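You operate a simulated robot arm through the tools that you are given. There is no shell and no other tool. Be economical: measure what you need, move in short steps, check, and stop when the job is done.

The job below is to be done with a simulated robot arm. You get a single attempt, and the scene is never put back.

## Task
Put things in order on the long table. At the end: the gold hundred gram weight is on the white dish; the mister (marked "MINT") stands where the blue block (marked "16 C") stood; the blue block from the long table stands where the grey diffuser stood; the grey diffuser is on the grey reserve tray; whatever was shut is shut again. Leave all else as you found it, and nothing knocked over. Set down upright: grey diffuser.
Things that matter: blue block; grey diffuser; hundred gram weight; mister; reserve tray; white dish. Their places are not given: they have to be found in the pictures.

The check looks at the end state, three seconds after you hand in, the way a careful person would. Anything else that was tipped, shoved, dropped, spilled or broken makes it a failure.

## Robot
A 6-joint arm with a two-finger parallel gripper, fixed in place. Base frame: the origin is at the foot of the arm, x ahead of it, y to its left, z up; the work surface is at about z = 0.8. Readings come in m, degrees, newtons and seconds.
With the tool pointing down near the work surface it reaches from about 0.26 to 0.68 m from the base axis. Its first joint turns from -66.0 to 66.0 degrees. Payload 2.9 kg.
Tool frame: the origin (TCP) lies between the finger pads and is the grasp point; the fingertips stand 0.03 m ahead of it; z points along the fingers, y is the line along which they close. The gripper opens to 0.11 m. The fingers are 0.02 m wide and 0.01 m thick; the gripper's body (0.048 by 0.112 m) begins 0.055 m behind the TCP.
Orientation is that of the tool frame in the base frame, as a unit quaternion [x, y, z, w]. With the fingers straight down and closing along the base's y, the tool's x points along the base's -x, its y along +y and its z along -z.

## Interface
- The arm moves only by the tool play_rows. Its argument "series" is a list of rows, each an object (a shift or turn left out is 0, a gripper value left out holds the last) with "rotation": the turn, a rotation vector about the base's x, y, z in degrees, a list of three; "linear": the shift along the base's x, y, z in m, a list of three; "fingers": the finger opening in m, from 0 to 0.11. In form: [{"rotation": [ax, ay, az], "linear": [tx, ty, tz], "fingers": fingers}, ...]. A call has 1 to 20 rows; each row is the pose to reach, as a shift and turn from the pose commanded when the call began. Each row takes 0.2 s and may step no farther than 0.05 m and 8.6 degrees from the row before; otherwise, or with a gripper value out of range, the whole call is refused. A pose out of reach is approached as far as the arm can. The call stops where the force on the tool passes 40 N (or 10 N more than at its start, if that is more) or the arm is blocked; 0.2 s more then pass. Each finger travels about 0.108 m/s and halts on what it meets, pressing with about 30 N; the grip force reading is that of the motor and also rises with nothing between the fingers. The clock runs only during rows and for 0.2 s after the last one: add rows that repeat a pose to give the fingers time. It gives the time, the measured TCP pose, the force on the tool (base axes), the opening and the grip force at its end, in the units of the frame above (readings bear some noise), with the torque about the TCP (base axes, N m) and any sound that the robot's microphone picked up, and new pictures: "views" is both (left out), scene, wrist or none.
- Cameras (640 x 400 px; columns grow to the right, rows downward): "scene" is fixed at [0.0884, 0.4492, 1.3766]; the picture's right is [-0.60, -0.80, 0.00], its down [-0.50, 0.38, -0.77] and it looks along [0.62, -0.47, -0.63] (base axes); focal length 227 px, centre (320, 200). "wrist" rides on the gripper at [0.072, 0.017, -0.103] in the tool frame; the picture's right is [-0.23, 0.97, 0.00], its down [-0.76, -0.18, -0.62] and it looks along [-0.61, -0.14, 0.78] (tool axes); focal length 222 px, centre (320, 200).
- probe_pixels(camera, pixels): there is no depth. For up to 12 entries [column, row, z] of the newest picture of that camera ("zoom" is the newest enlarged one), the place [x, y] in the base frame at which the ray of that pixel passes the height z, good to about 0.003 m. No time passes.
- close_up(camera, box): a new picture of the part [left, top, right, bottom] of that camera's present view, enlarged. No time passes.
- job_done(): hands the job in; it is judged then, once.

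Keep the steps short. Do not move on a guess: measure, check each grasp and each placing, and mend mistakes. In all there are 80 turns and 200 pictures (those below and enlarged ones count). Leave the gripper open and the arm clear of the work at the hand-in unless told otherwise, and finish with a single line.

The tools are called as a command line: name --argument value ..., lists and objects as JSON in quotes. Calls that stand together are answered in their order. play_rows: Moves the arm, as the interface text tells. Its arguments: {"type":"object","properties":{"series":{"type":"array"},"views":{"type":"string","enum":["both","scene","wrist","none"]}},"required":["series"]} The other tools are called the same way: probe_pixels (camera, pixels) gives the place at which the rays of pixels pass given heights; close_up (camera, box) takes an enlarged picture of a part of a camera's view; job_done () hands the job in.

At the start:

```text
t: 0.0
tool_pos: [0.4278, 0.119, 1.1345]
orientation: [0.001, 1.0, 0.0, 0.0]
force: [0.1, -0.4, 0.3]
wrist_torque: [-0.01, -0.04, 0.01]
opening: 0.11
finger_force: 0.2
```

scene: 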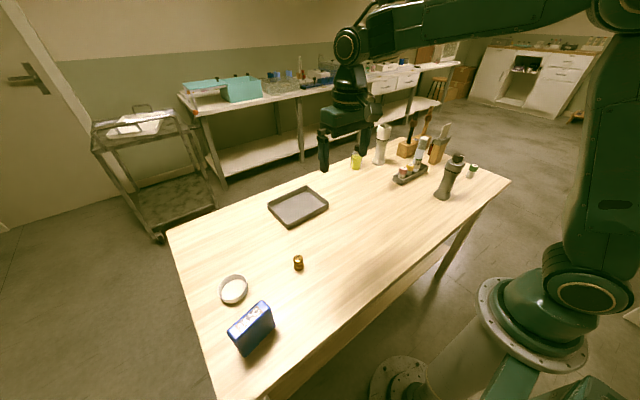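
wrist: 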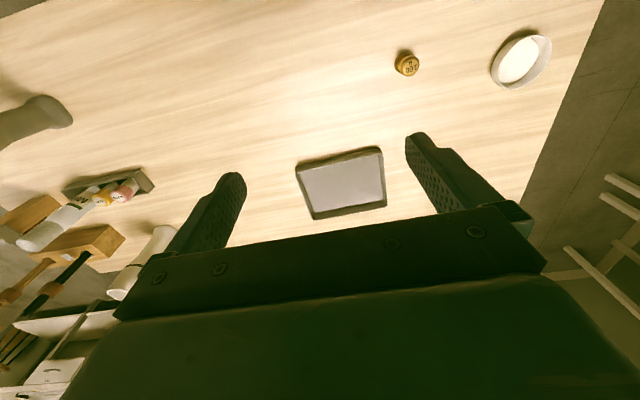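

I see the blue block at about (252,328), the dish at (233,290), the weight at (298,263), the tray at (298,207), and a cluster at the far right of the table. I'll enlarge these areas to identify things.

close_up --camera "scene" --box '[340, 110, 500, 210]'

close_up --camera "scene" --box '[190, 230, 350, 370]'

close_up --camera "scene" --box '[180, 40, 420, 190]'

```text
4.00 times, centred on (420, 160) of scene
```

zoom: 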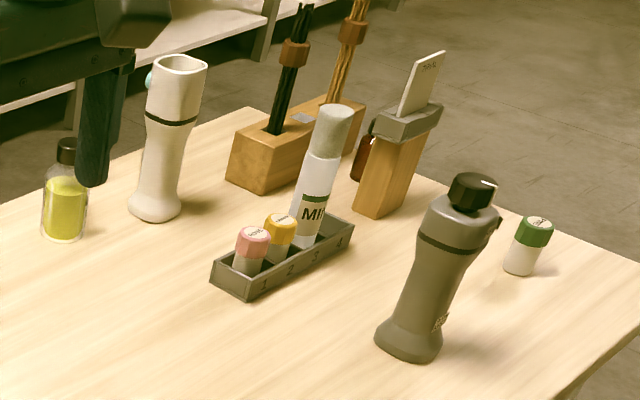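

```text
2.86 times, centred on (270, 300) of scene
```

zoom: 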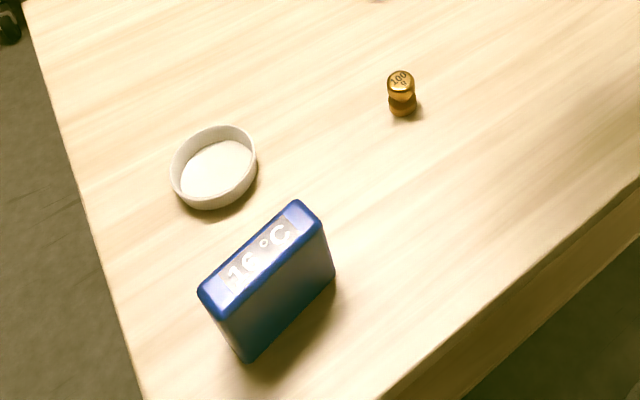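

```text
2.67 times, centred on (300, 115) of scene
```

zoom: 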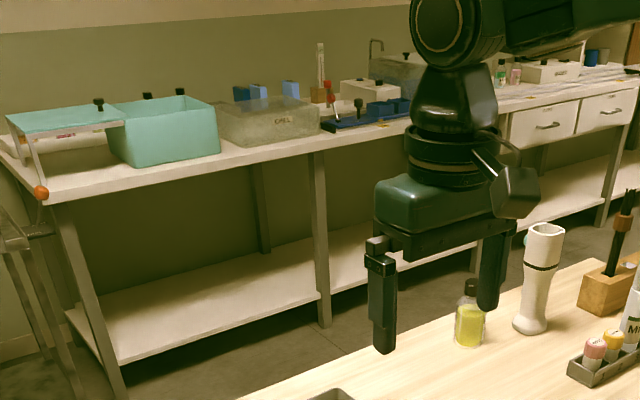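

I read the objects: grey diffuser with black knob at (450,180), "MINT" mister in slot 3 of the rack at (420,150). Now I measure where things stand.

probe_pixels --camera "scene" --pixels '[[242.7, 356.6, 0.8], [275.2, 325.2, 0.8], [298.7, 268.5, 0.8], [233, 292, 0.8], [442, 195, 0.8], [416, 170, 0.8], [268, 207, 0.8], [306, 187, 0.8], [328, 206, 0.8], [289, 228, 0.8], [381, 163, 0.8], [471, 176, 0.8]]'

probe_pixels --camera "scene" --pixels '[[227.3, 331.5, 0.88], [262.3, 300, 0.88], [270.7, 307.7, 0.88], [235.7, 341.3, 0.88], [227.3, 331.5, 0.9], [262.3, 300, 0.9], [270.7, 307.7, 0.9], [235.7, 341.3, 0.9], [394, 180, 0.8], [406, 184.5, 0.8], [428, 171, 0.8], [424, 138, 0.95]]'

```text
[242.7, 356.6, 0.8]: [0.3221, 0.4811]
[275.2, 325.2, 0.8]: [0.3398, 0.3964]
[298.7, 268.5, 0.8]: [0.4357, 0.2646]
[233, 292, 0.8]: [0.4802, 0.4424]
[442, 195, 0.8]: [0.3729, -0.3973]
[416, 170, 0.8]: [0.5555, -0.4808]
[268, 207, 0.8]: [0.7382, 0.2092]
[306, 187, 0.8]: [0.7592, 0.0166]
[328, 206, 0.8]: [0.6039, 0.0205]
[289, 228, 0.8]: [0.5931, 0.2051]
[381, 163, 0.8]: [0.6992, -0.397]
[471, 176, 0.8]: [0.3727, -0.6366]
```

```text
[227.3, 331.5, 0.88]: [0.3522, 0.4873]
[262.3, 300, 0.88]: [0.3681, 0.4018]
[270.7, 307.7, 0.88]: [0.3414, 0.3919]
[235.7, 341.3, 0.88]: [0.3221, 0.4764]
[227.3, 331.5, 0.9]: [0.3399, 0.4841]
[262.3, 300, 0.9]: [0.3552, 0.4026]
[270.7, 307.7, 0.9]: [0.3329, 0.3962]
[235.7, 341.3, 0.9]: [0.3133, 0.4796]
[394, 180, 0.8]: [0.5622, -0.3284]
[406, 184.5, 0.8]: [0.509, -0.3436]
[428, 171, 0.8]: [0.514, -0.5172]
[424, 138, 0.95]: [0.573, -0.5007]
```

Block top is ≈0.88, its footprint centre ≈(0.346,0.440). Diffuser ≈(0.37,-0.40). Next I move the wrist camera high above the right side to look at the rack and diffuser more closely.

play_rows --series '[{"linear": [-0.02, -0.04, 0.0], "rotation": [0, 0, -6]}, {"linear": [-0.03, -0.08, 0.0], "rotation": [0, 0, -12]}, {"linear": [-0.05, -0.12, 0.0], "rotation": [0, 0, -18]}, {"linear": [-0.07, -0.16, 0.0], "rotation": [0, 0, -24]}, {"linear": [-0.08, -0.2, 0.0], "rotation": [0, 0, -30]}, {"linear": [-0.09, -0.24, 0.0], "rotation": [0, 0, -36]}, {"linear": [-0.1, -0.28, 0.0], "rotation": [0, 0, -42]}, {"linear": [-0.11, -0.32, 0.0], "rotation": [0, 0, -45]}, {"linear": [-0.11, -0.32, 0.0], "rotation": [0, 0, -45]}]'

```text
t: 2.0
tool_pos: [0.3171, -0.2006, 1.1344]
orientation: [0.383, 0.924, -0.001, 0.0]
force: [-0.5, -0.2, -0.2]
wrist_torque: [-0.02, -0.02, -0.03]
opening: 0.11
finger_force: 0.0
```

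scene: 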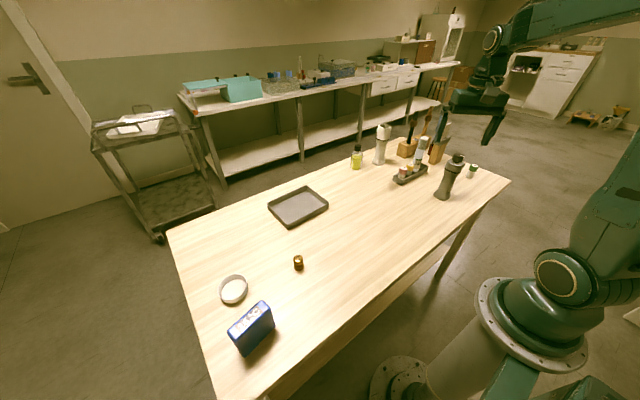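
wrist: 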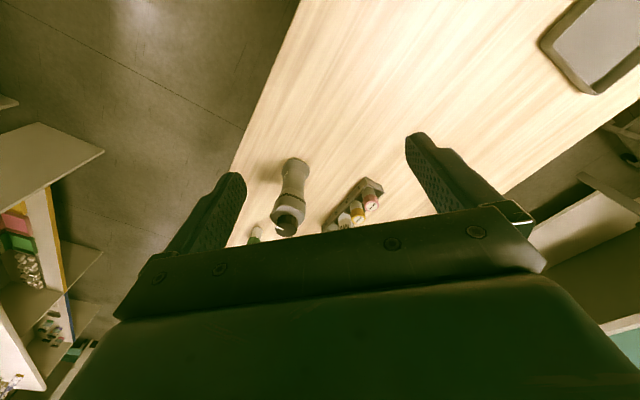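

The gripper body hides the far part of the wrist view. I move further out and slightly up so the rack shows in the upper part of the picture.

play_rows --series '[{"linear": [0.03, -0.02, 0.02]}, {"linear": [0.06, -0.05, 0.04]}, {"linear": [0.09, -0.08, 0.05]}, {"linear": [0.12, -0.11, 0.06]}, {"linear": [0.15, -0.14, 0.07]}, {"linear": [0.15, -0.14, 0.07]}]' --views "wrist"

```text
t: 3.4
tool_pos: [0.4672, -0.3421, 1.2052]
orientation: [0.383, 0.924, 0.0, -0.001]
force: [0.1, 1.2, 0.5]
wrist_torque: [-0.01, 0.02, 0.0]
opening: 0.1098
finger_force: 0.0
```

wrist: 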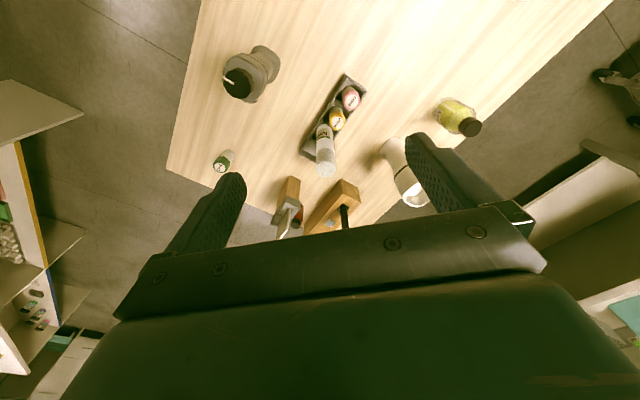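

close_up --camera "wrist" --box '[190, 30, 390, 190]'

close_up --camera "scene" --box '[390, 120, 490, 210]'

```text
2.50 times, centred on (290, 110) of wrist
```

zoom: 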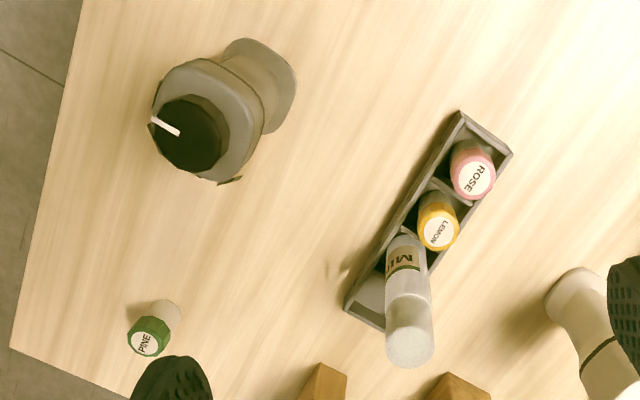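

```text
4.44 times, centred on (440, 165) of scene
```

zoom: 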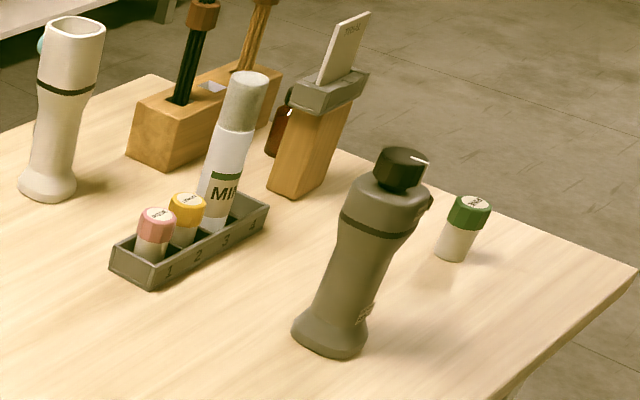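

Now triangulate: mister top, rack corners, diffuser base and cap, from both cameras.

probe_pixels --camera "wrist" --pixels '[[326, 168, 0.95], [326, 168, 1.0], [324, 130, 0.83], [346, 74, 0.82], [366.8, 90.8, 0.82], [299.2, 152, 0.82], [316, 162, 0.82], [266.8, 62, 0.8], [235, 84, 0.95], [235, 84, 1.0], [352, 96, 0.85], [227, 155, 0.8]]'

probe_pixels --camera "scene" --pixels '[[424.3, 138, 0.95], [424.3, 138, 1.0], [458.7, 156.4, 0.95], [458.7, 156.4, 1.0], [442, 196, 0.8], [392.5, 179.5, 0.8], [402, 184.8, 0.8], [428.5, 167, 0.8]]'

```text
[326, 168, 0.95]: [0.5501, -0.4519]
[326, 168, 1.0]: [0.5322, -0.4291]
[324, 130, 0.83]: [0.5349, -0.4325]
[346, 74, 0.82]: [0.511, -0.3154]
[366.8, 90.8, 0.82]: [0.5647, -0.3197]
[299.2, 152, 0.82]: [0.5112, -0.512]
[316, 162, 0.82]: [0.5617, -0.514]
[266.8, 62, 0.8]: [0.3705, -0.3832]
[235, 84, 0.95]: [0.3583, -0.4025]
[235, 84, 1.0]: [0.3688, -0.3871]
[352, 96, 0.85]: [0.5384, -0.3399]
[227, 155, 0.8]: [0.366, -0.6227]
```

```text
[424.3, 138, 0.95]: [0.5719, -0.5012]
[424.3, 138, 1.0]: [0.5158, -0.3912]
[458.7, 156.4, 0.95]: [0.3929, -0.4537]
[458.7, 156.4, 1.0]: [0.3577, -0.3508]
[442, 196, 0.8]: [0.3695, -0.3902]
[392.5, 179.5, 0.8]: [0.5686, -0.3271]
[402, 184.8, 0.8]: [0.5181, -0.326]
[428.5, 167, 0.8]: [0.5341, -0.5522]
```

Mister: axis ≈(0.540,-0.439), top ≈0.978. Diffuser: ≈(0.369,-0.390), top ≈0.979. I enlarge both more for shapes and grasp heights.

close_up --camera "scene" --box '[425, 145, 485, 205]'

close_up --camera "wrist" --box '[210, 35, 290, 115]'

close_up --camera "scene" --box '[395, 130, 445, 185]'

```text
6.67 times, centred on (455, 175) of scene
```

zoom: 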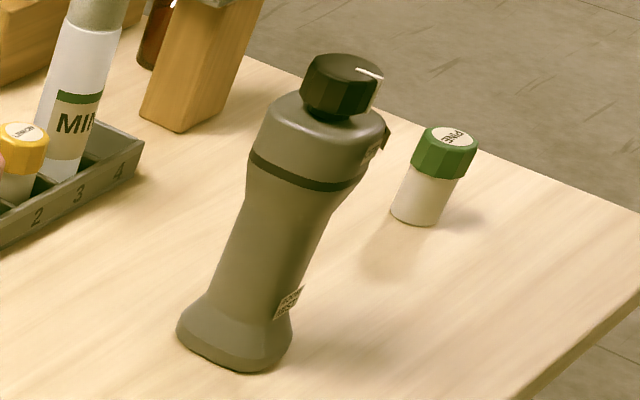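

```text
5.00 times, centred on (250, 75) of wrist
```

zoom: 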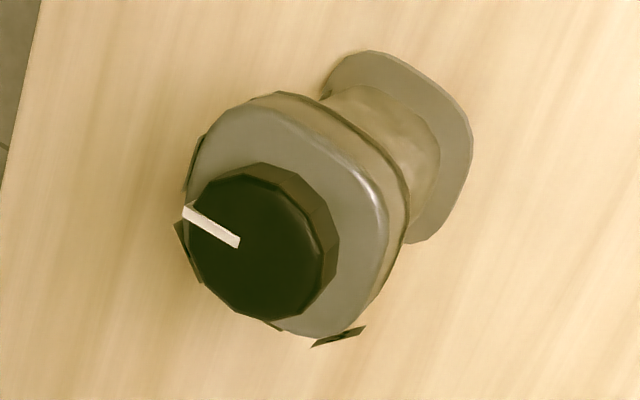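

```text
7.27 times, centred on (420, 158) of scene
```

zoom: 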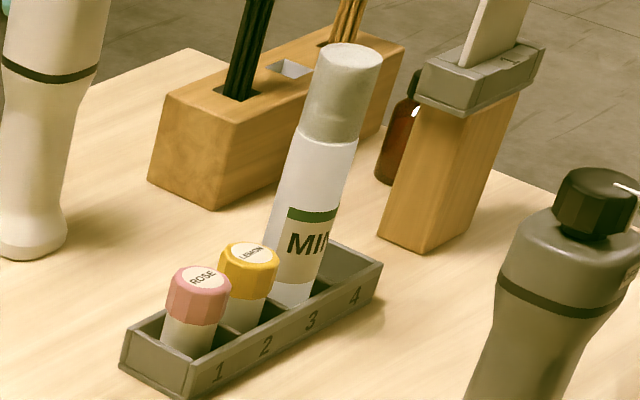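

The head under the knob is roundish, about 0.06 wide, hourglass waist below; small tabs point along about -31° and -155°, so closing along base y avoids them. I check the head centre from both cameras.

probe_pixels --camera "wrist" --pixels '[[243.6, 77.4, 0.95], [229, 64, 0.95], [266, 80, 0.94], [250, 54, 0.94], [257, 101, 0.95]]'

probe_pixels --camera "scene" --pixels '[[454.5, 167, 0.94], [444.5, 171.5, 0.93], [461.5, 176, 0.93], [428.5, 225, 0.8], [434, 198, 0.8], [448, 198, 0.8]]'

```text
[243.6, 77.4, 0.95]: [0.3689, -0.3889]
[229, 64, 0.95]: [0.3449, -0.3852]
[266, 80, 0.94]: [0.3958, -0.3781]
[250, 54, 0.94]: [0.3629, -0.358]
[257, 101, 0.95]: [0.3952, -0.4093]
```

```text
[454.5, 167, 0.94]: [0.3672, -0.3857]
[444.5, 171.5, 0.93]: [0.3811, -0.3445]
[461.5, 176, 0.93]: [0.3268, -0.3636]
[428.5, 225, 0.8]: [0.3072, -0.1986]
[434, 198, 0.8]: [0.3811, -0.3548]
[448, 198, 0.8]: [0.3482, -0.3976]
```

Head centre ≈(0.369,-0.388). I go above it at z 1.06, turned back to closing along y.

play_rows --series '[{"linear": [-0.02, -0.008, 0.0], "rotation": [0, 0, 8]}, {"linear": [-0.04, -0.016, 0.0], "rotation": [0, 0, 16]}, {"linear": [-0.06, -0.024, 0.0], "rotation": [0, 0, 24]}, {"linear": [-0.08, -0.035, -0.02], "rotation": [0, 0, 32]}, {"linear": [-0.098, -0.046, -0.05], "rotation": [0, 0, 40]}, {"linear": [-0.098, -0.046, -0.095], "rotation": [0, 0, 45]}, {"linear": [-0.098, -0.046, -0.145], "rotation": [0, 0, 45]}, {"linear": [-0.098, -0.046, -0.145], "rotation": [0, 0, 45]}]'

```text
t: 5.2
tool_pos: [0.3692, -0.3891, 1.0591]
orientation: [-0.001, 1.0, 0.0, 0.0]
force: [0.1, -0.2, -0.2]
wrist_torque: [-0.05, 0.02, 0.01]
opening: 0.1102
finger_force: 0.0
```

scene: 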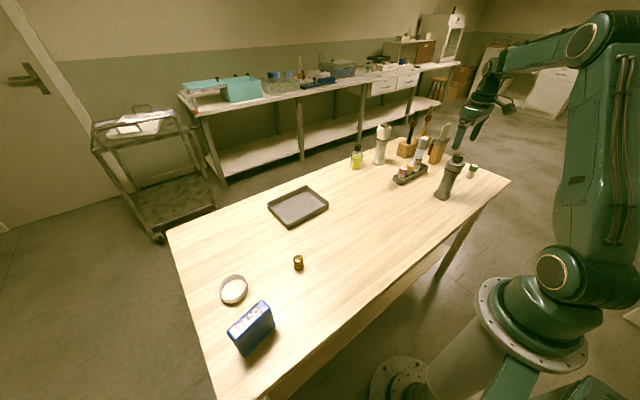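
wrist: 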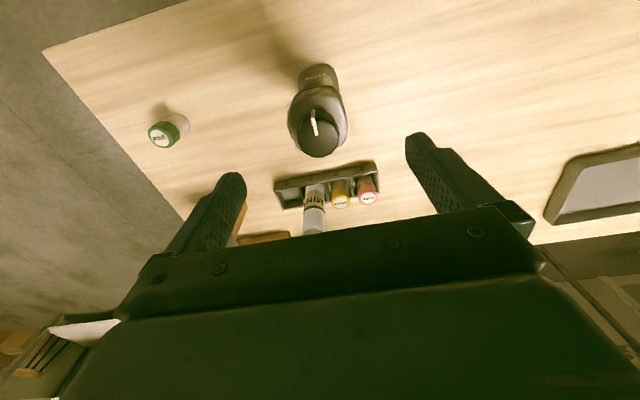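

The diffuser at (318,110) lies between the fingers. I descend to z 0.932 in steps.

play_rows --series '[{"linear": [0, 0.001, -0.04]}, {"linear": [0, 0.001, -0.08]}, {"linear": [0, 0.001, -0.11]}, {"linear": [0, 0.001, -0.125]}, {"linear": [0, 0.001, -0.125]}]'

```text
t: 6.4
tool_pos: [0.3711, -0.3879, 0.9337]
orientation: [-0.001, 1.0, -0.001, 0.001]
force: [-1.3, 0.9, 1.4]
wrist_torque: [-0.03, -0.04, -0.02]
opening: 0.1097
finger_force: 0.2
```

scene: 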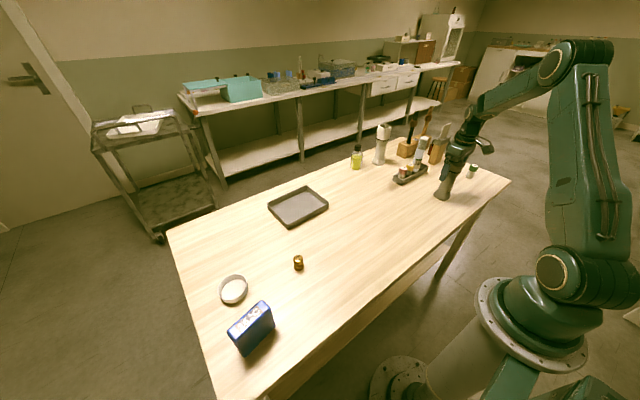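
wrist: 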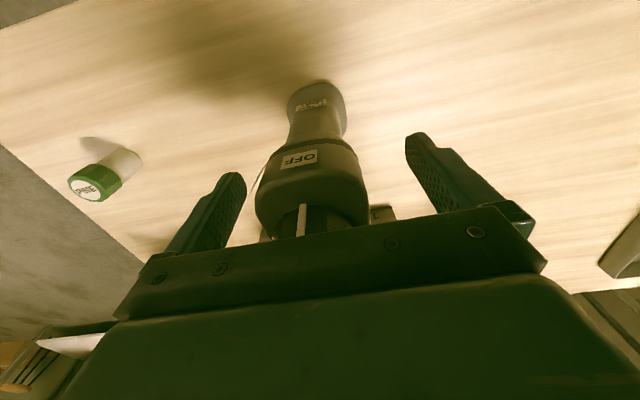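

The OFF pointer is on the knob; I keep off it. The head seems slightly left of the finger midline; I measure before closing.

probe_pixels --camera "wrist" --pixels '[[256, 195, 0.93], [368, 195, 0.93], [256, 195, 0.94], [368, 195, 0.94], [288, 100, 0.8], [346, 105, 0.8]]'

close_up --camera "wrist" --box '[230, 70, 430, 250]'

```text
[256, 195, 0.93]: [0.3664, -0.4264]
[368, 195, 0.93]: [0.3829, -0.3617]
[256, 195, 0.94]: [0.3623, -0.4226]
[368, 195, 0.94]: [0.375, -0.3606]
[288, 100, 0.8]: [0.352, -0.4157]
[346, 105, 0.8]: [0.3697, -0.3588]
```

```text
2.22 times, centred on (330, 160) of wrist
```

zoom: 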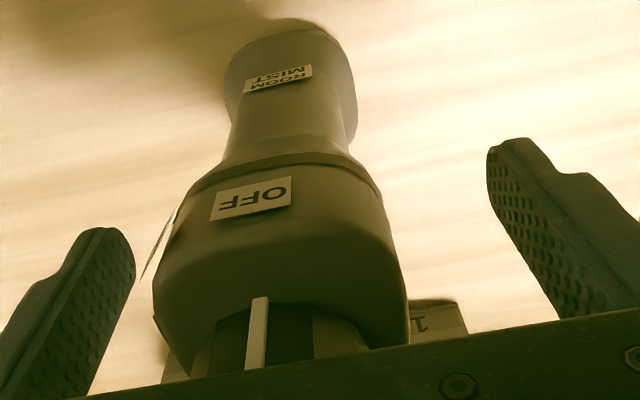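

Head spans y ≈ -0.424…-0.361, centre ≈ -0.392. I shift 4 mm and close.

play_rows --series '[{"linear": [0, -0.004, 0]}, {"linear": [0, -0.004, 0], "fingers": 0.08}, {"linear": [0, -0.004, 0], "fingers": 0.04}, {"linear": [0, -0.004, 0], "fingers": 0.04}, {"linear": [0, -0.004, 0], "fingers": 0.04}]' --views "wrist"

```text
t: 7.6
tool_pos: [0.3703, -0.3906, 0.9339]
orientation: [0.0, 1.0, 0.001, 0.0]
force: [-0.1, 0.4, 1.9]
wrist_torque: [0.06, -0.03, 0.02]
opening: 0.0535
finger_force: 29.9
```

wrist: 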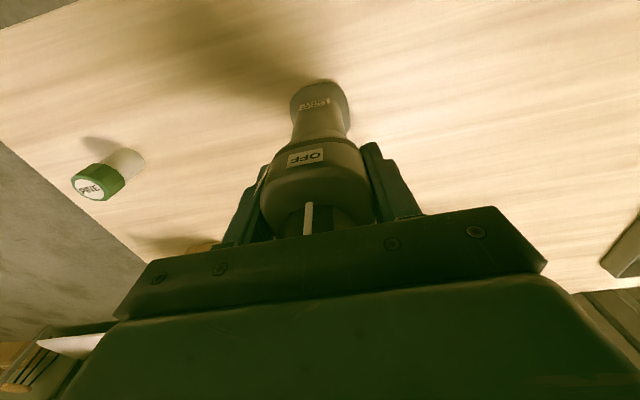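

Gripped at 0.0535. I lift 0.03 then check.

play_rows --series '[{"linear": [0, 0, 0.015]}, {"linear": [0, 0, 0.03]}, {"linear": [0, 0, 0.05]}, {"linear": [0, 0, 0.05]}]'

```text
t: 8.6
tool_pos: [0.3704, -0.3916, 0.984]
orientation: [0.0, 1.0, 0.0, 0.0]
force: [0.2, 0.4, -2.8]
wrist_torque: [-0.01, 0.0, 0.01]
opening: 0.0535
finger_force: 30.0
```

scene: 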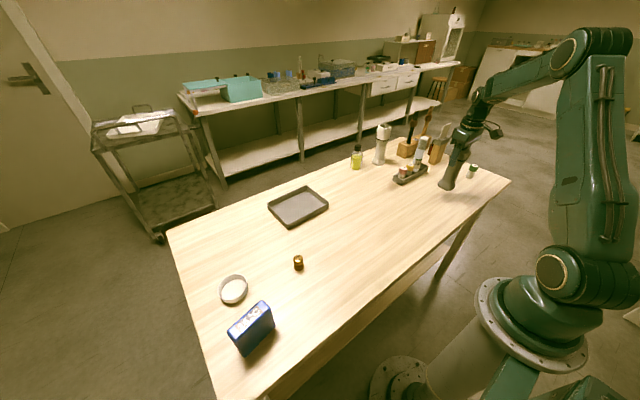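
wrist: 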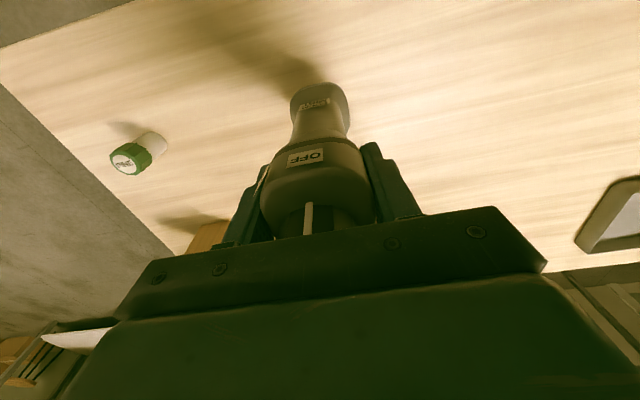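

Held firmly, base clear of table. I carry it across toward the tray, staying near x 0.37 till past the rack.

play_rows --series '[{"linear": [0, 0, 0.04]}, {"linear": [0, 0.04, 0.05]}, {"linear": [0, 0.08, 0.05]}, {"linear": [0, 0.12, 0.05]}, {"linear": [0, 0.16, 0.05]}, {"linear": [0.01, 0.2, 0.05]}, {"linear": [0.03, 0.24, 0.05]}, {"linear": [0.05, 0.28, 0.05]}, {"linear": [0.075, 0.32, 0.05]}, {"linear": [0.1, 0.36, 0.05]}, {"linear": [0.125, 0.4, 0.05]}, {"linear": [0.15, 0.44, 0.05]}, {"linear": [0.18, 0.47, 0.05]}, {"linear": [0.21, 0.5, 0.05]}, {"linear": [0.25, 0.5, 0.05]}, {"linear": [0.285, 0.5, 0.05]}, {"linear": [0.285, 0.5, 0.05]}]'

```text
t: 12.2
tool_pos: [0.6501, 0.114, 1.0309]
orientation: [0.0, 1.0, 0.0, -0.001]
force: [-1.1, -0.2, -0.4]
wrist_torque: [-0.02, 0.01, 0.0]
opening: 0.0535
finger_force: 30.1
out of reach, approached as far as the arm can: row 16, 17
```

scene: 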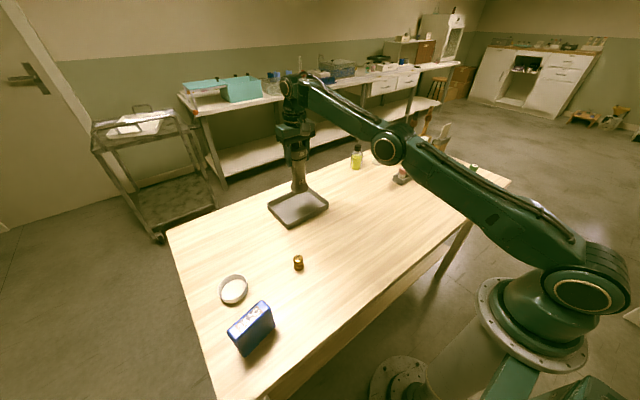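
wrist: 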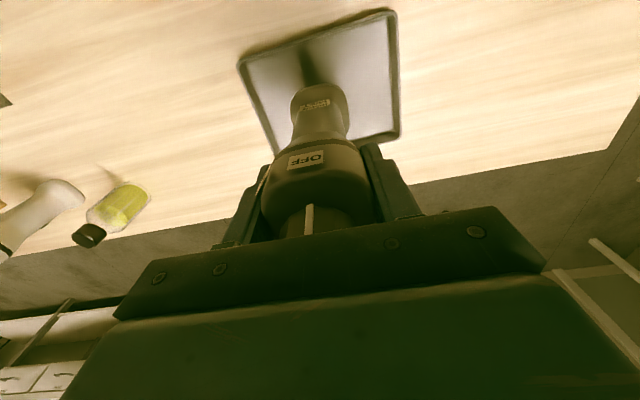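

Over the tray. I measure the tray's rim corners.

probe_pixels --camera "wrist" --pixels '[[240, 60, 0.815], [392, 11, 0.815], [400, 138, 0.815], [247, 66, 0.805], [387, 20, 0.805], [393, 133, 0.805]]'

close_up --camera "scene" --box '[255, 120, 345, 240]'

```text
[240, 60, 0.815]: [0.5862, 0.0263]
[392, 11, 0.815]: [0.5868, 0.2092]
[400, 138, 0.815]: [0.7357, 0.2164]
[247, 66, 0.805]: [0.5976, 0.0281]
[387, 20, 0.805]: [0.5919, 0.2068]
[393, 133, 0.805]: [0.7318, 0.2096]
```

```text
3.33 times, centred on (300, 180) of scene
```

zoom: 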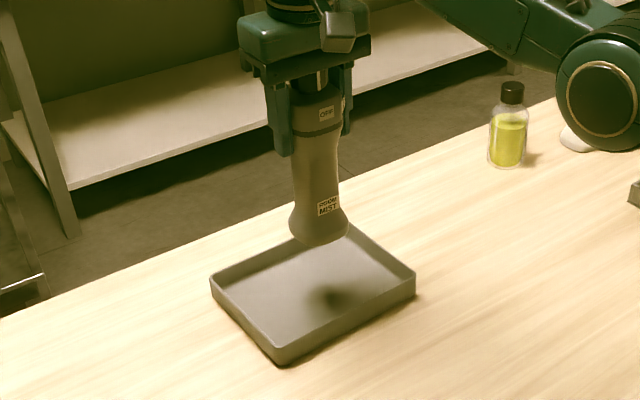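

Tray spans x 0.587–0.736, y 0.026–0.215. The diffuser is well within. I lower to just above the floor.

play_rows --series '[{"linear": [-0.005, 0.0, -0.03]}, {"linear": [-0.005, 0.0, -0.06]}, {"linear": [-0.005, 0.0, -0.08]}, {"linear": [-0.005, 0.0, -0.088]}, {"linear": [-0.005, 0.0, -0.088]}]' --views "wrist"

```text
t: 13.4
tool_pos: [0.6463, 0.1136, 0.943]
orientation: [0.0, 1.0, 0.0, 0.0]
force: [0.2, 0.0, -1.8]
wrist_torque: [-0.01, -0.01, 0.01]
opening: 0.0537
finger_force: 29.8
```

wrist: 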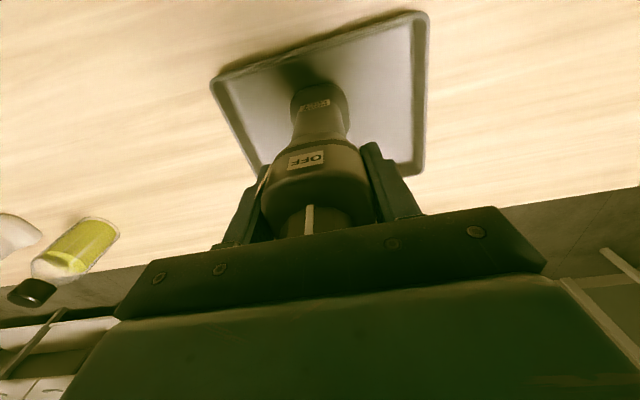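

Down in 1.5 mm steps, watching the vertical force.

play_rows --series '[{"linear": [0, 0, -0.0015]}, {"linear": [0, 0, -0.003]}, {"linear": [0, 0, -0.0045]}, {"linear": [0, 0, -0.0045]}]' --views "none"

```text
t: 14.4
tool_pos: [0.6436, 0.1142, 0.9389]
orientation: [0.0, 1.0, 0.0, 0.0]
force: [-0.1, 0.1, -1.6]
wrist_torque: [0.0, 0.01, 0.02]
opening: 0.0535
finger_force: 29.6
```

play_rows --series '[{"linear": [0, 0, -0.001]}, {"linear": [0, 0, -0.002]}, {"linear": [0, 0, -0.002]}]' --views "none"

```text
t: 15.2
tool_pos: [0.6433, 0.1138, 0.9385]
orientation: [0.0, 1.0, 0.0, 0.001]
force: [-2.6, 0.2, 8.9]
wrist_torque: [-0.18, 0.33, -0.03]
opening: 0.0534
finger_force: 29.8
```

Contact (force +9 N). I open the fingers and then look.

play_rows --series '[{"linear": [0, 0, -0.001], "fingers": 0.06}, {"linear": [0, 0, -0.001], "fingers": 0.08}, {"linear": [0, 0, -0.001], "fingers": 0.11}, {"linear": [0, 0, -0.001], "fingers": 0.11}]'

```text
t: 16.2
tool_pos: [0.6435, 0.114, 0.9375]
orientation: [0.0, 1.0, 0.0, 0.001]
force: [0.6, 0.6, 19.0]
wrist_torque: [-0.04, 0.02, -0.02]
opening: 0.1101
finger_force: 0.0
```

scene: 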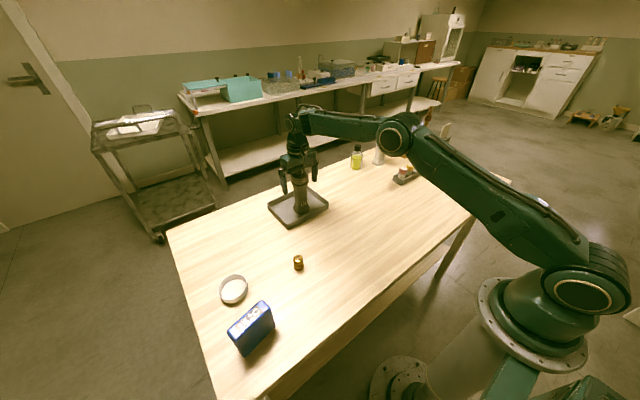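
wrist: 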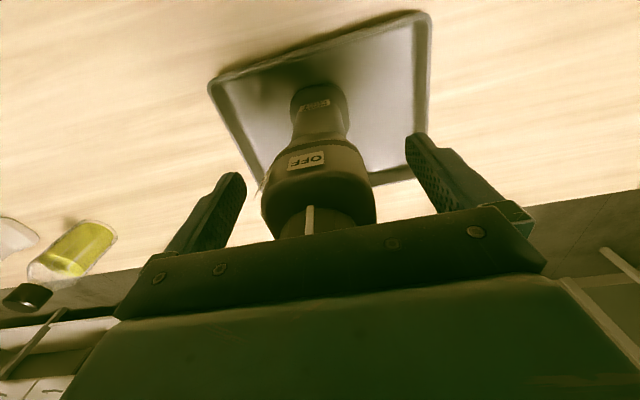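

Released and standing; the 19 N push suggests the palm touches the knob. I go straight up.

play_rows --series '[{"linear": [0, 0, 0.01]}, {"linear": [0, 0, 0.03]}, {"linear": [0, 0, 0.07]}, {"linear": [0, 0, 0.11]}, {"linear": [-0.03, 0.03, 0.13]}, {"linear": [-0.06, 0.06, 0.13]}, {"linear": [-0.09, 0.09, 0.13]}, {"linear": [-0.11, 0.12, 0.13]}, {"linear": [-0.11, 0.12, 0.13]}]'

```text
t: 18.2
tool_pos: [0.5332, 0.2324, 1.0665]
orientation: [0.0, 1.0, 0.0, 0.001]
force: [0.4, 0.4, -0.9]
wrist_torque: [0.03, 0.0, -0.02]
opening: 0.1098
finger_force: 0.0
```

scene: 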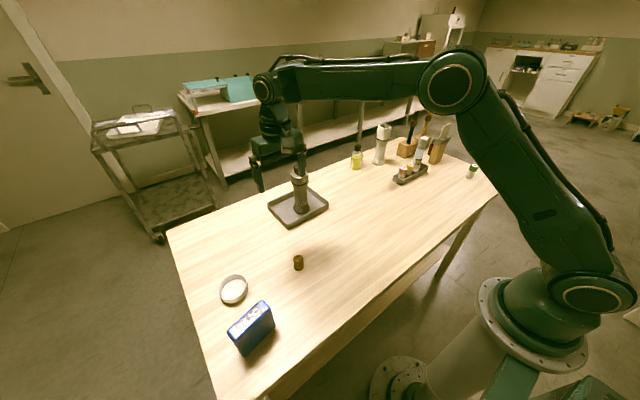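
wrist: 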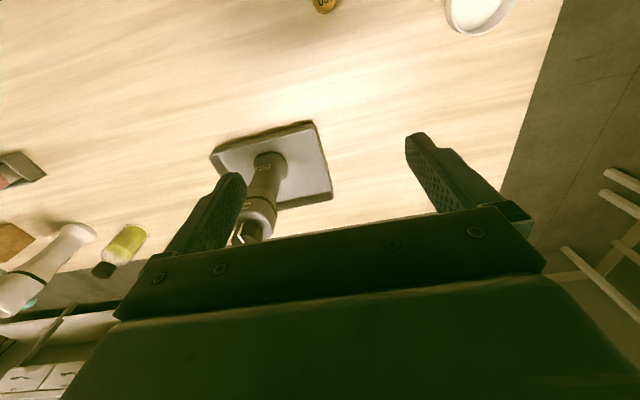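

The diffuser stands on the tray. Next the block: I move above it and turn -78° so the fingers close across its thin side.

play_rows --series '[{"linear": [-0.019, 0.021, 0], "rotation": [0, 0, -8]}, {"linear": [-0.038, 0.042, 0], "rotation": [0, 0, -16]}, {"linear": [-0.057, 0.063, 0], "rotation": [0, 0, -24]}, {"linear": [-0.076, 0.084, 0], "rotation": [0, 0, -32]}, {"linear": [-0.095, 0.105, 0], "rotation": [0, 0, -40]}, {"linear": [-0.114, 0.126, 0], "rotation": [0, 0, -48]}, {"linear": [-0.133, 0.147, 0], "rotation": [0, 0, -56]}, {"linear": [-0.152, 0.168, -0.01], "rotation": [0, 0, -64]}, {"linear": [-0.171, 0.189, -0.02], "rotation": [0, 0, -71]}, {"linear": [-0.187, 0.208, -0.035], "rotation": [0, 0, -78]}, {"linear": [-0.187, 0.208, -0.035], "rotation": [0, 0, -78]}]'

```text
t: 20.6
tool_pos: [0.3478, 0.4419, 1.0312]
orientation: [0.63, 0.777, 0.001, 0.0]
force: [0.8, 0.1, -0.2]
wrist_torque: [0.0, 0.04, -0.02]
opening: 0.1099
finger_force: 0.0
```

scene: 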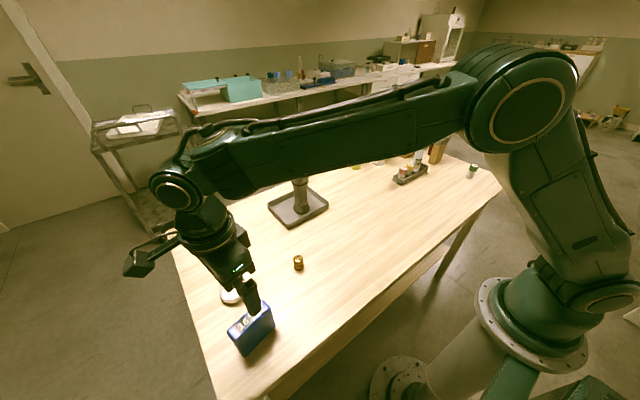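
wrist: 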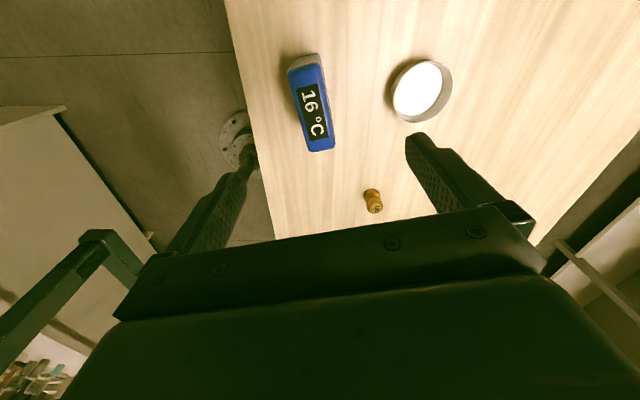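

close_up --camera "wrist" --box '[260, 35, 380, 165]'

probe_pixels --camera "wrist" --pixels '[[288, 72, 0.88], [321, 64, 0.88], [335, 147, 0.88], [310, 152, 0.88], [288, 64, 0.8], [317, 54, 0.8], [421, 91, 0.81], [373, 193, 0.83]]'

```text
3.08 times, centred on (320, 100) of wrist
```

zoom: 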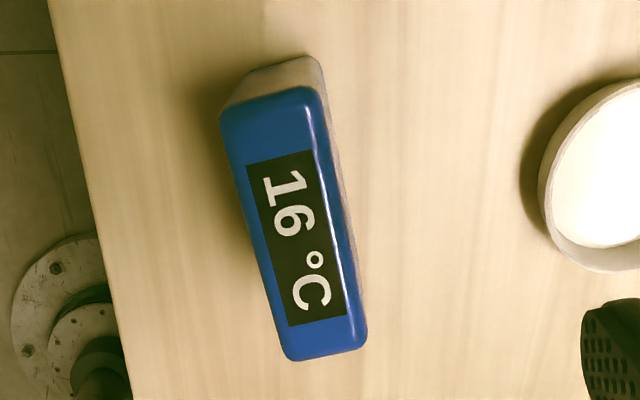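

```text
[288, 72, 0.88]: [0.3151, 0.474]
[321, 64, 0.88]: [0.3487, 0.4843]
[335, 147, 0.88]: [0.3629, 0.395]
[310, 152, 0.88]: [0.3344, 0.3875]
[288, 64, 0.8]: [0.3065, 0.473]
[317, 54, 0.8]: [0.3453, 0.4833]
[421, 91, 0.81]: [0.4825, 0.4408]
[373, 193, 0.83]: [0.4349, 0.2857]
```

Both views give the block centre ≈(0.343,0.437), top ≈0.886, yaw matching. I descend to z 0.85 with the fingers either side.

play_rows --series '[{"linear": [-0.005, -0.005, -0.04]}, {"linear": [-0.005, -0.005, -0.08]}, {"linear": [-0.005, -0.005, -0.12]}, {"linear": [-0.005, -0.005, -0.15]}, {"linear": [-0.005, -0.005, -0.18]}, {"linear": [-0.005, -0.005, -0.18]}]'

```text
t: 22.0
tool_pos: [0.3422, 0.4386, 0.8531]
orientation: [0.629, 0.777, 0.0, 0.0]
force: [-0.4, 0.4, 1.0]
wrist_torque: [0.0, 0.04, -0.02]
opening: 0.1101
finger_force: 0.0
```

scene: 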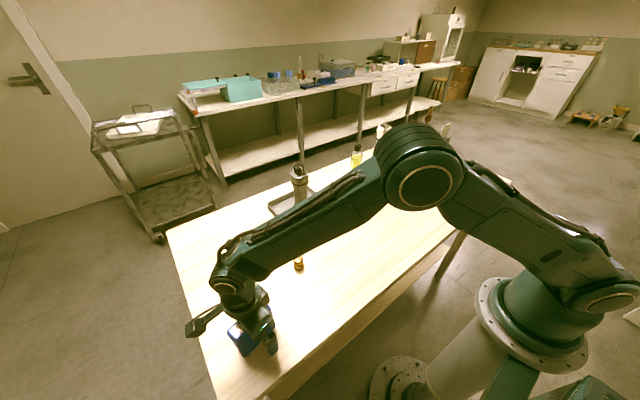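
wrist: 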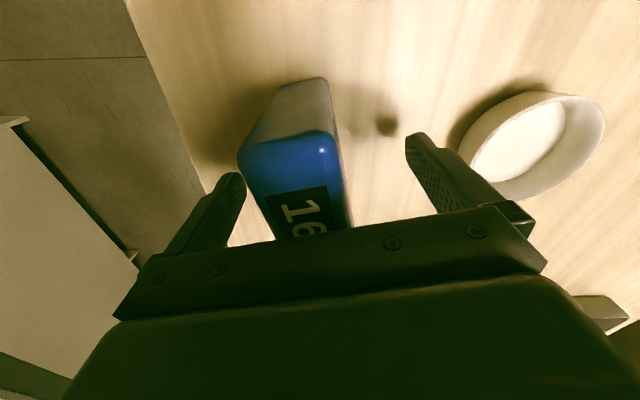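

The block looks nearer the left finger. I measure its top end corners.

probe_pixels --camera "wrist" --pixels '[[238, 162, 0.88], [335, 145, 0.88], [350, 225, 0.88], [271, 235, 0.88], [283, 85, 0.8], [327, 79, 0.8], [330, 80, 0.8], [252, 135, 0.85]]'

close_up --camera "wrist" --box '[200, 60, 440, 250]'

```text
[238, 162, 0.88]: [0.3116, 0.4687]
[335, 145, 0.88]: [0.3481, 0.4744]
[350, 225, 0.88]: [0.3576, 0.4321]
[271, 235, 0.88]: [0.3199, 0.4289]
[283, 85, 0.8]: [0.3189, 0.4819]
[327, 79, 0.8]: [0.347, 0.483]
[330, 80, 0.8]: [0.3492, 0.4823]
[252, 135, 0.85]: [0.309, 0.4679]
```

```text
2.11 times, centred on (320, 155) of wrist
```

zoom: 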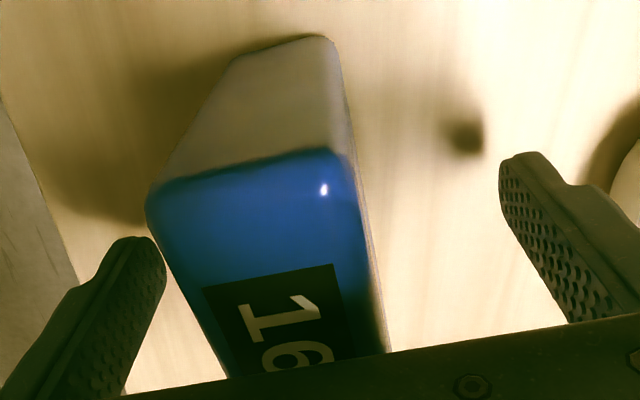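

Measured midline ≈ x 0.341 at the TCP's y, so I am centred within 2 mm. I close.

play_rows --series '[{"linear": [-0.001, 0, 0], "fingers": 0.07}, {"linear": [-0.001, 0, 0], "fingers": 0.02}, {"linear": [-0.001, 0, 0], "fingers": 0.015}, {"linear": [-0.001, 0, 0], "fingers": 0.015}, {"linear": [-0.001, 0, 0], "fingers": 0.015}]' --views "wrist"

```text
t: 23.2
tool_pos: [0.3415, 0.4375, 0.852]
orientation: [0.63, 0.777, 0.001, 0.0]
force: [-0.5, -0.3, -0.4]
wrist_torque: [-0.02, -0.02, -0.04]
opening: 0.0343
finger_force: 30.2
```

wrist: 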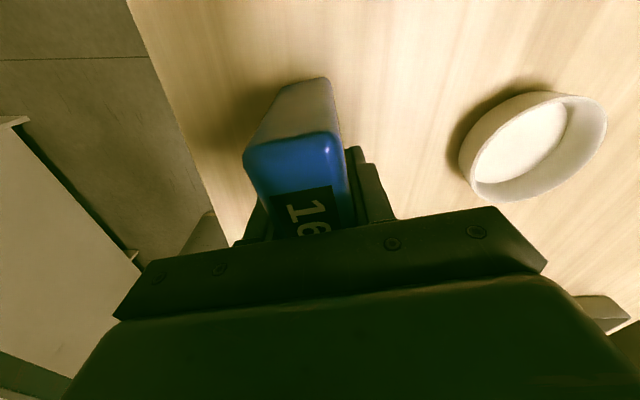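

Gripped at 0.034. Lift and check.

play_rows --series '[{"linear": [0, 0, 0.02]}, {"linear": [0, 0, 0.06]}, {"linear": [0, 0, 0.1]}, {"linear": [0, 0, 0.14]}, {"linear": [0, 0, 0.14]}]'

```text
t: 24.4
tool_pos: [0.3414, 0.4372, 0.9936]
orientation: [0.629, 0.777, 0.0, 0.0]
force: [-0.3, 0.1, -2.2]
wrist_torque: [-0.01, 0.0, 0.01]
opening: 0.0339
finger_force: 29.8
```

scene: 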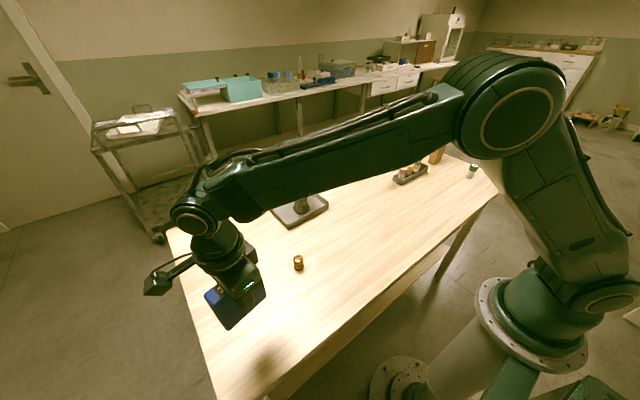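
wrist: 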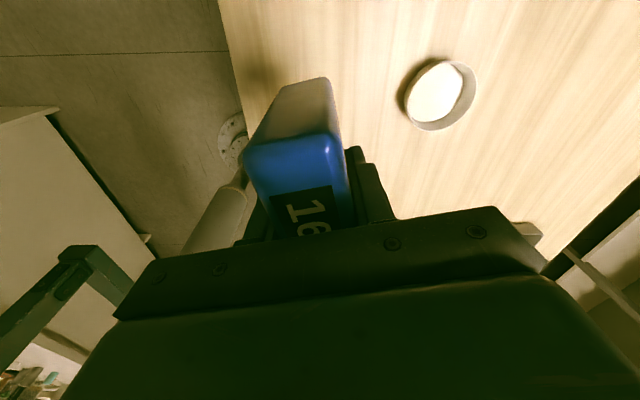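

Held upright. I carry it along y toward the diffuser's old place (0.369,-0.391).

play_rows --series '[{"linear": [0.005, -0.045, 0]}, {"linear": [0.01, -0.09, 0]}, {"linear": [0.015, -0.135, 0]}, {"linear": [0.02, -0.18, 0]}, {"linear": [0.028, -0.225, 0]}, {"linear": [0.028, -0.27, 0]}, {"linear": [0.028, -0.315, 0]}, {"linear": [0.028, -0.36, 0]}, {"linear": [0.028, -0.405, 0]}, {"linear": [0.028, -0.45, 0]}, {"linear": [0.028, -0.495, 0]}, {"linear": [0.028, -0.54, 0]}, {"linear": [0.028, -0.585, 0]}, {"linear": [0.028, -0.63, 0]}, {"linear": [0.028, -0.675, 0]}, {"linear": [0.028, -0.72, 0]}, {"linear": [0.028, -0.765, 0]}, {"linear": [0.028, -0.8, 0]}, {"linear": [0.028, -0.828, 0]}, {"linear": [0.028, -0.828, 0]}]'

```text
t: 28.6
tool_pos: [0.3686, -0.39, 0.991]
orientation: [0.63, 0.777, 0.0, 0.0]
force: [-1.0, -0.6, -3.1]
wrist_torque: [-0.01, 0.02, -0.01]
opening: 0.0337
finger_force: 30.1
```

scene: 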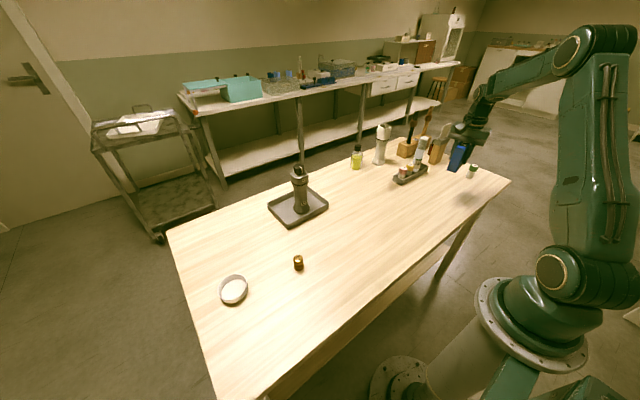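
wrist: 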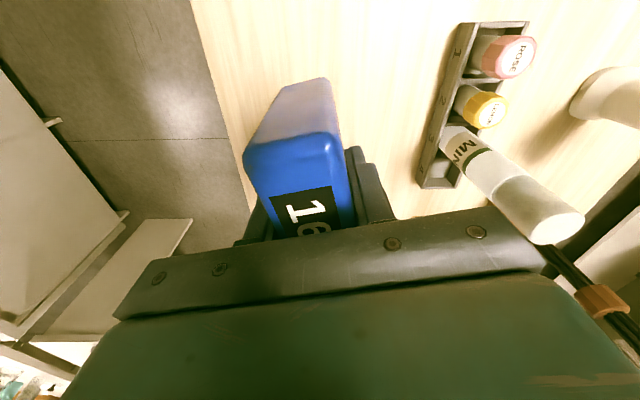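

Exactly above the spot. I lower to z ≈0.856 (grasp was at 0.852).

play_rows --series '[{"linear": [0, 0, -0.04]}, {"linear": [0, 0, -0.08]}, {"linear": [0, 0, -0.11]}, {"linear": [0, 0, -0.13]}, {"linear": [0, 0, -0.136]}, {"linear": [0, 0, -0.136]}]' --views "scene"

play_rows --series '[{"linear": [0, 0, -0.0015]}, {"linear": [0, 0, -0.003]}, {"linear": [0, 0, -0.003]}]' --views "none"

```text
t: 30.0
tool_pos: [0.3688, -0.3899, 0.8564]
orientation: [0.629, 0.777, 0.0, -0.001]
force: [-0.2, 0.3, -2.4]
wrist_torque: [0.0, 0.0, -0.05]
opening: 0.0336
finger_force: 30.3
```

scene: 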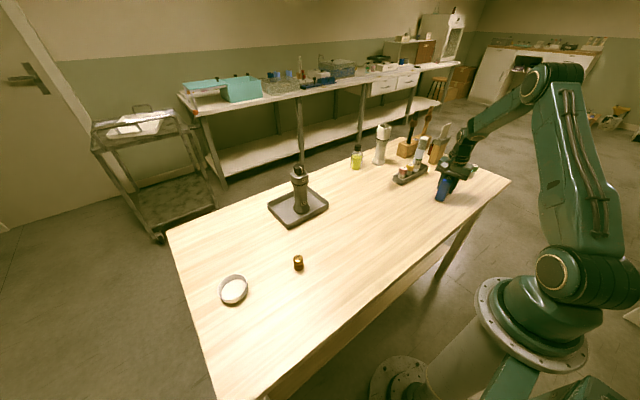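

```text
t: 30.8
tool_pos: [0.3688, -0.392, 0.8533]
orientation: [0.629, 0.777, 0.0, -0.001]
force: [0.6, 0.1, -2.0]
wrist_torque: [-0.03, -0.02, 0.02]
opening: 0.0339
finger_force: 30.2
```

Not in contact yet; two more small steps down.

play_rows --series '[{"linear": [0, 0, -0.001]}, {"linear": [0, 0, -0.002]}, {"linear": [0, 0, -0.002]}]' --views "none"

```text
t: 31.6
tool_pos: [0.3681, -0.3914, 0.8529]
orientation: [0.629, 0.777, 0.001, 0.0]
force: [-1.0, 4.8, 16.9]
wrist_torque: [0.8, 0.33, -0.07]
opening: 0.0342
finger_force: 30.5
```

Contact. I back off 1 mm, open, and rise.

play_rows --series '[{"linear": [0, 0, 0.001]}, {"linear": [0, 0, 0.001], "fingers": 0.05}, {"linear": [0, 0, 0.001], "fingers": 0.08}, {"linear": [0, 0, 0.001], "fingers": 0.11}, {"linear": [0, 0, 0.001], "fingers": 0.11}, {"linear": [0, 0, 0.04]}, {"linear": [0, 0, 0.08]}, {"linear": [0, 0, 0.12]}, {"linear": [0, 0, 0.16]}, {"linear": [0, 0, 0.2]}, {"linear": [0, 0, 0.2]}]'

```text
t: 34.0
tool_pos: [0.3687, -0.3925, 1.0514]
orientation: [0.629, 0.777, 0.0, 0.0]
force: [0.2, 1.0, 0.4]
wrist_torque: [-0.02, 0.0, -0.02]
opening: 0.1099
finger_force: 0.1
```

scene: 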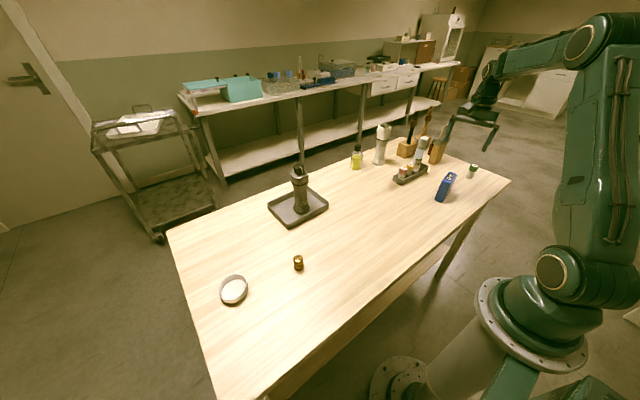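
wrist: 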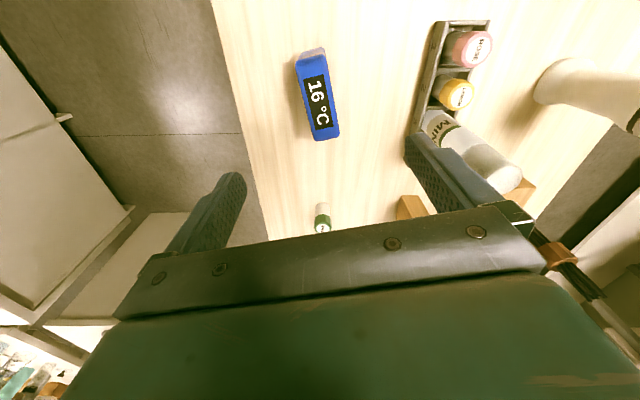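

The block stands in the diffuser's place. Now the mister, at radius ≈0.70: needs a tilted tool. I check the neighbours' positions first, and turn the tool radially.

probe_pixels --camera "scene" --pixels '[[435, 165, 0.8], [405.6, 159, 0.8], [429, 149, 0.8], [428, 163, 0.8], [411, 116, 1.0], [430, 111, 1.0], [424.3, 138, 0.978]]'

play_rows --series '[{"linear": [0.016, 0.005, 0.01], "rotation": [0, 0, 8]}, {"linear": [0.032, 0.01, 0.02], "rotation": [0, 0, 16]}, {"linear": [0.048, 0.015, 0.03], "rotation": [0, 0, 24]}, {"linear": [0.064, 0.02, 0.04], "rotation": [0, 0, 32]}, {"linear": [0.081, 0.026, 0.04], "rotation": [0, 0, 39]}, {"linear": [0.081, 0.026, 0.04], "rotation": [0, 0, 39]}]' --views "wrist"

```text
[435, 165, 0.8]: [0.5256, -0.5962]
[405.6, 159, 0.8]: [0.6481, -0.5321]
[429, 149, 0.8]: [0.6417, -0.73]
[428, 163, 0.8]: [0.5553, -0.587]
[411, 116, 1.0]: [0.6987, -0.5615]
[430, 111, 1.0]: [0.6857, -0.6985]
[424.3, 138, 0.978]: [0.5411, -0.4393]
```

```text
t: 35.4
tool_pos: [0.4506, -0.3654, 1.0899]
orientation: [0.333, 0.943, 0.0, 0.0]
force: [0.9, -0.3, -0.1]
wrist_torque: [0.02, 0.01, -0.02]
opening: 0.1098
finger_force: 0.1
```

wrist: 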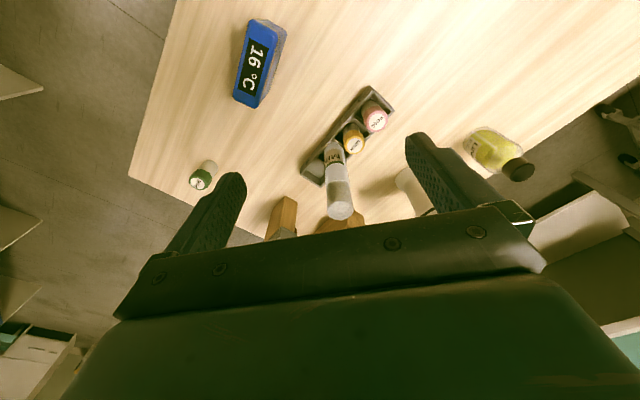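

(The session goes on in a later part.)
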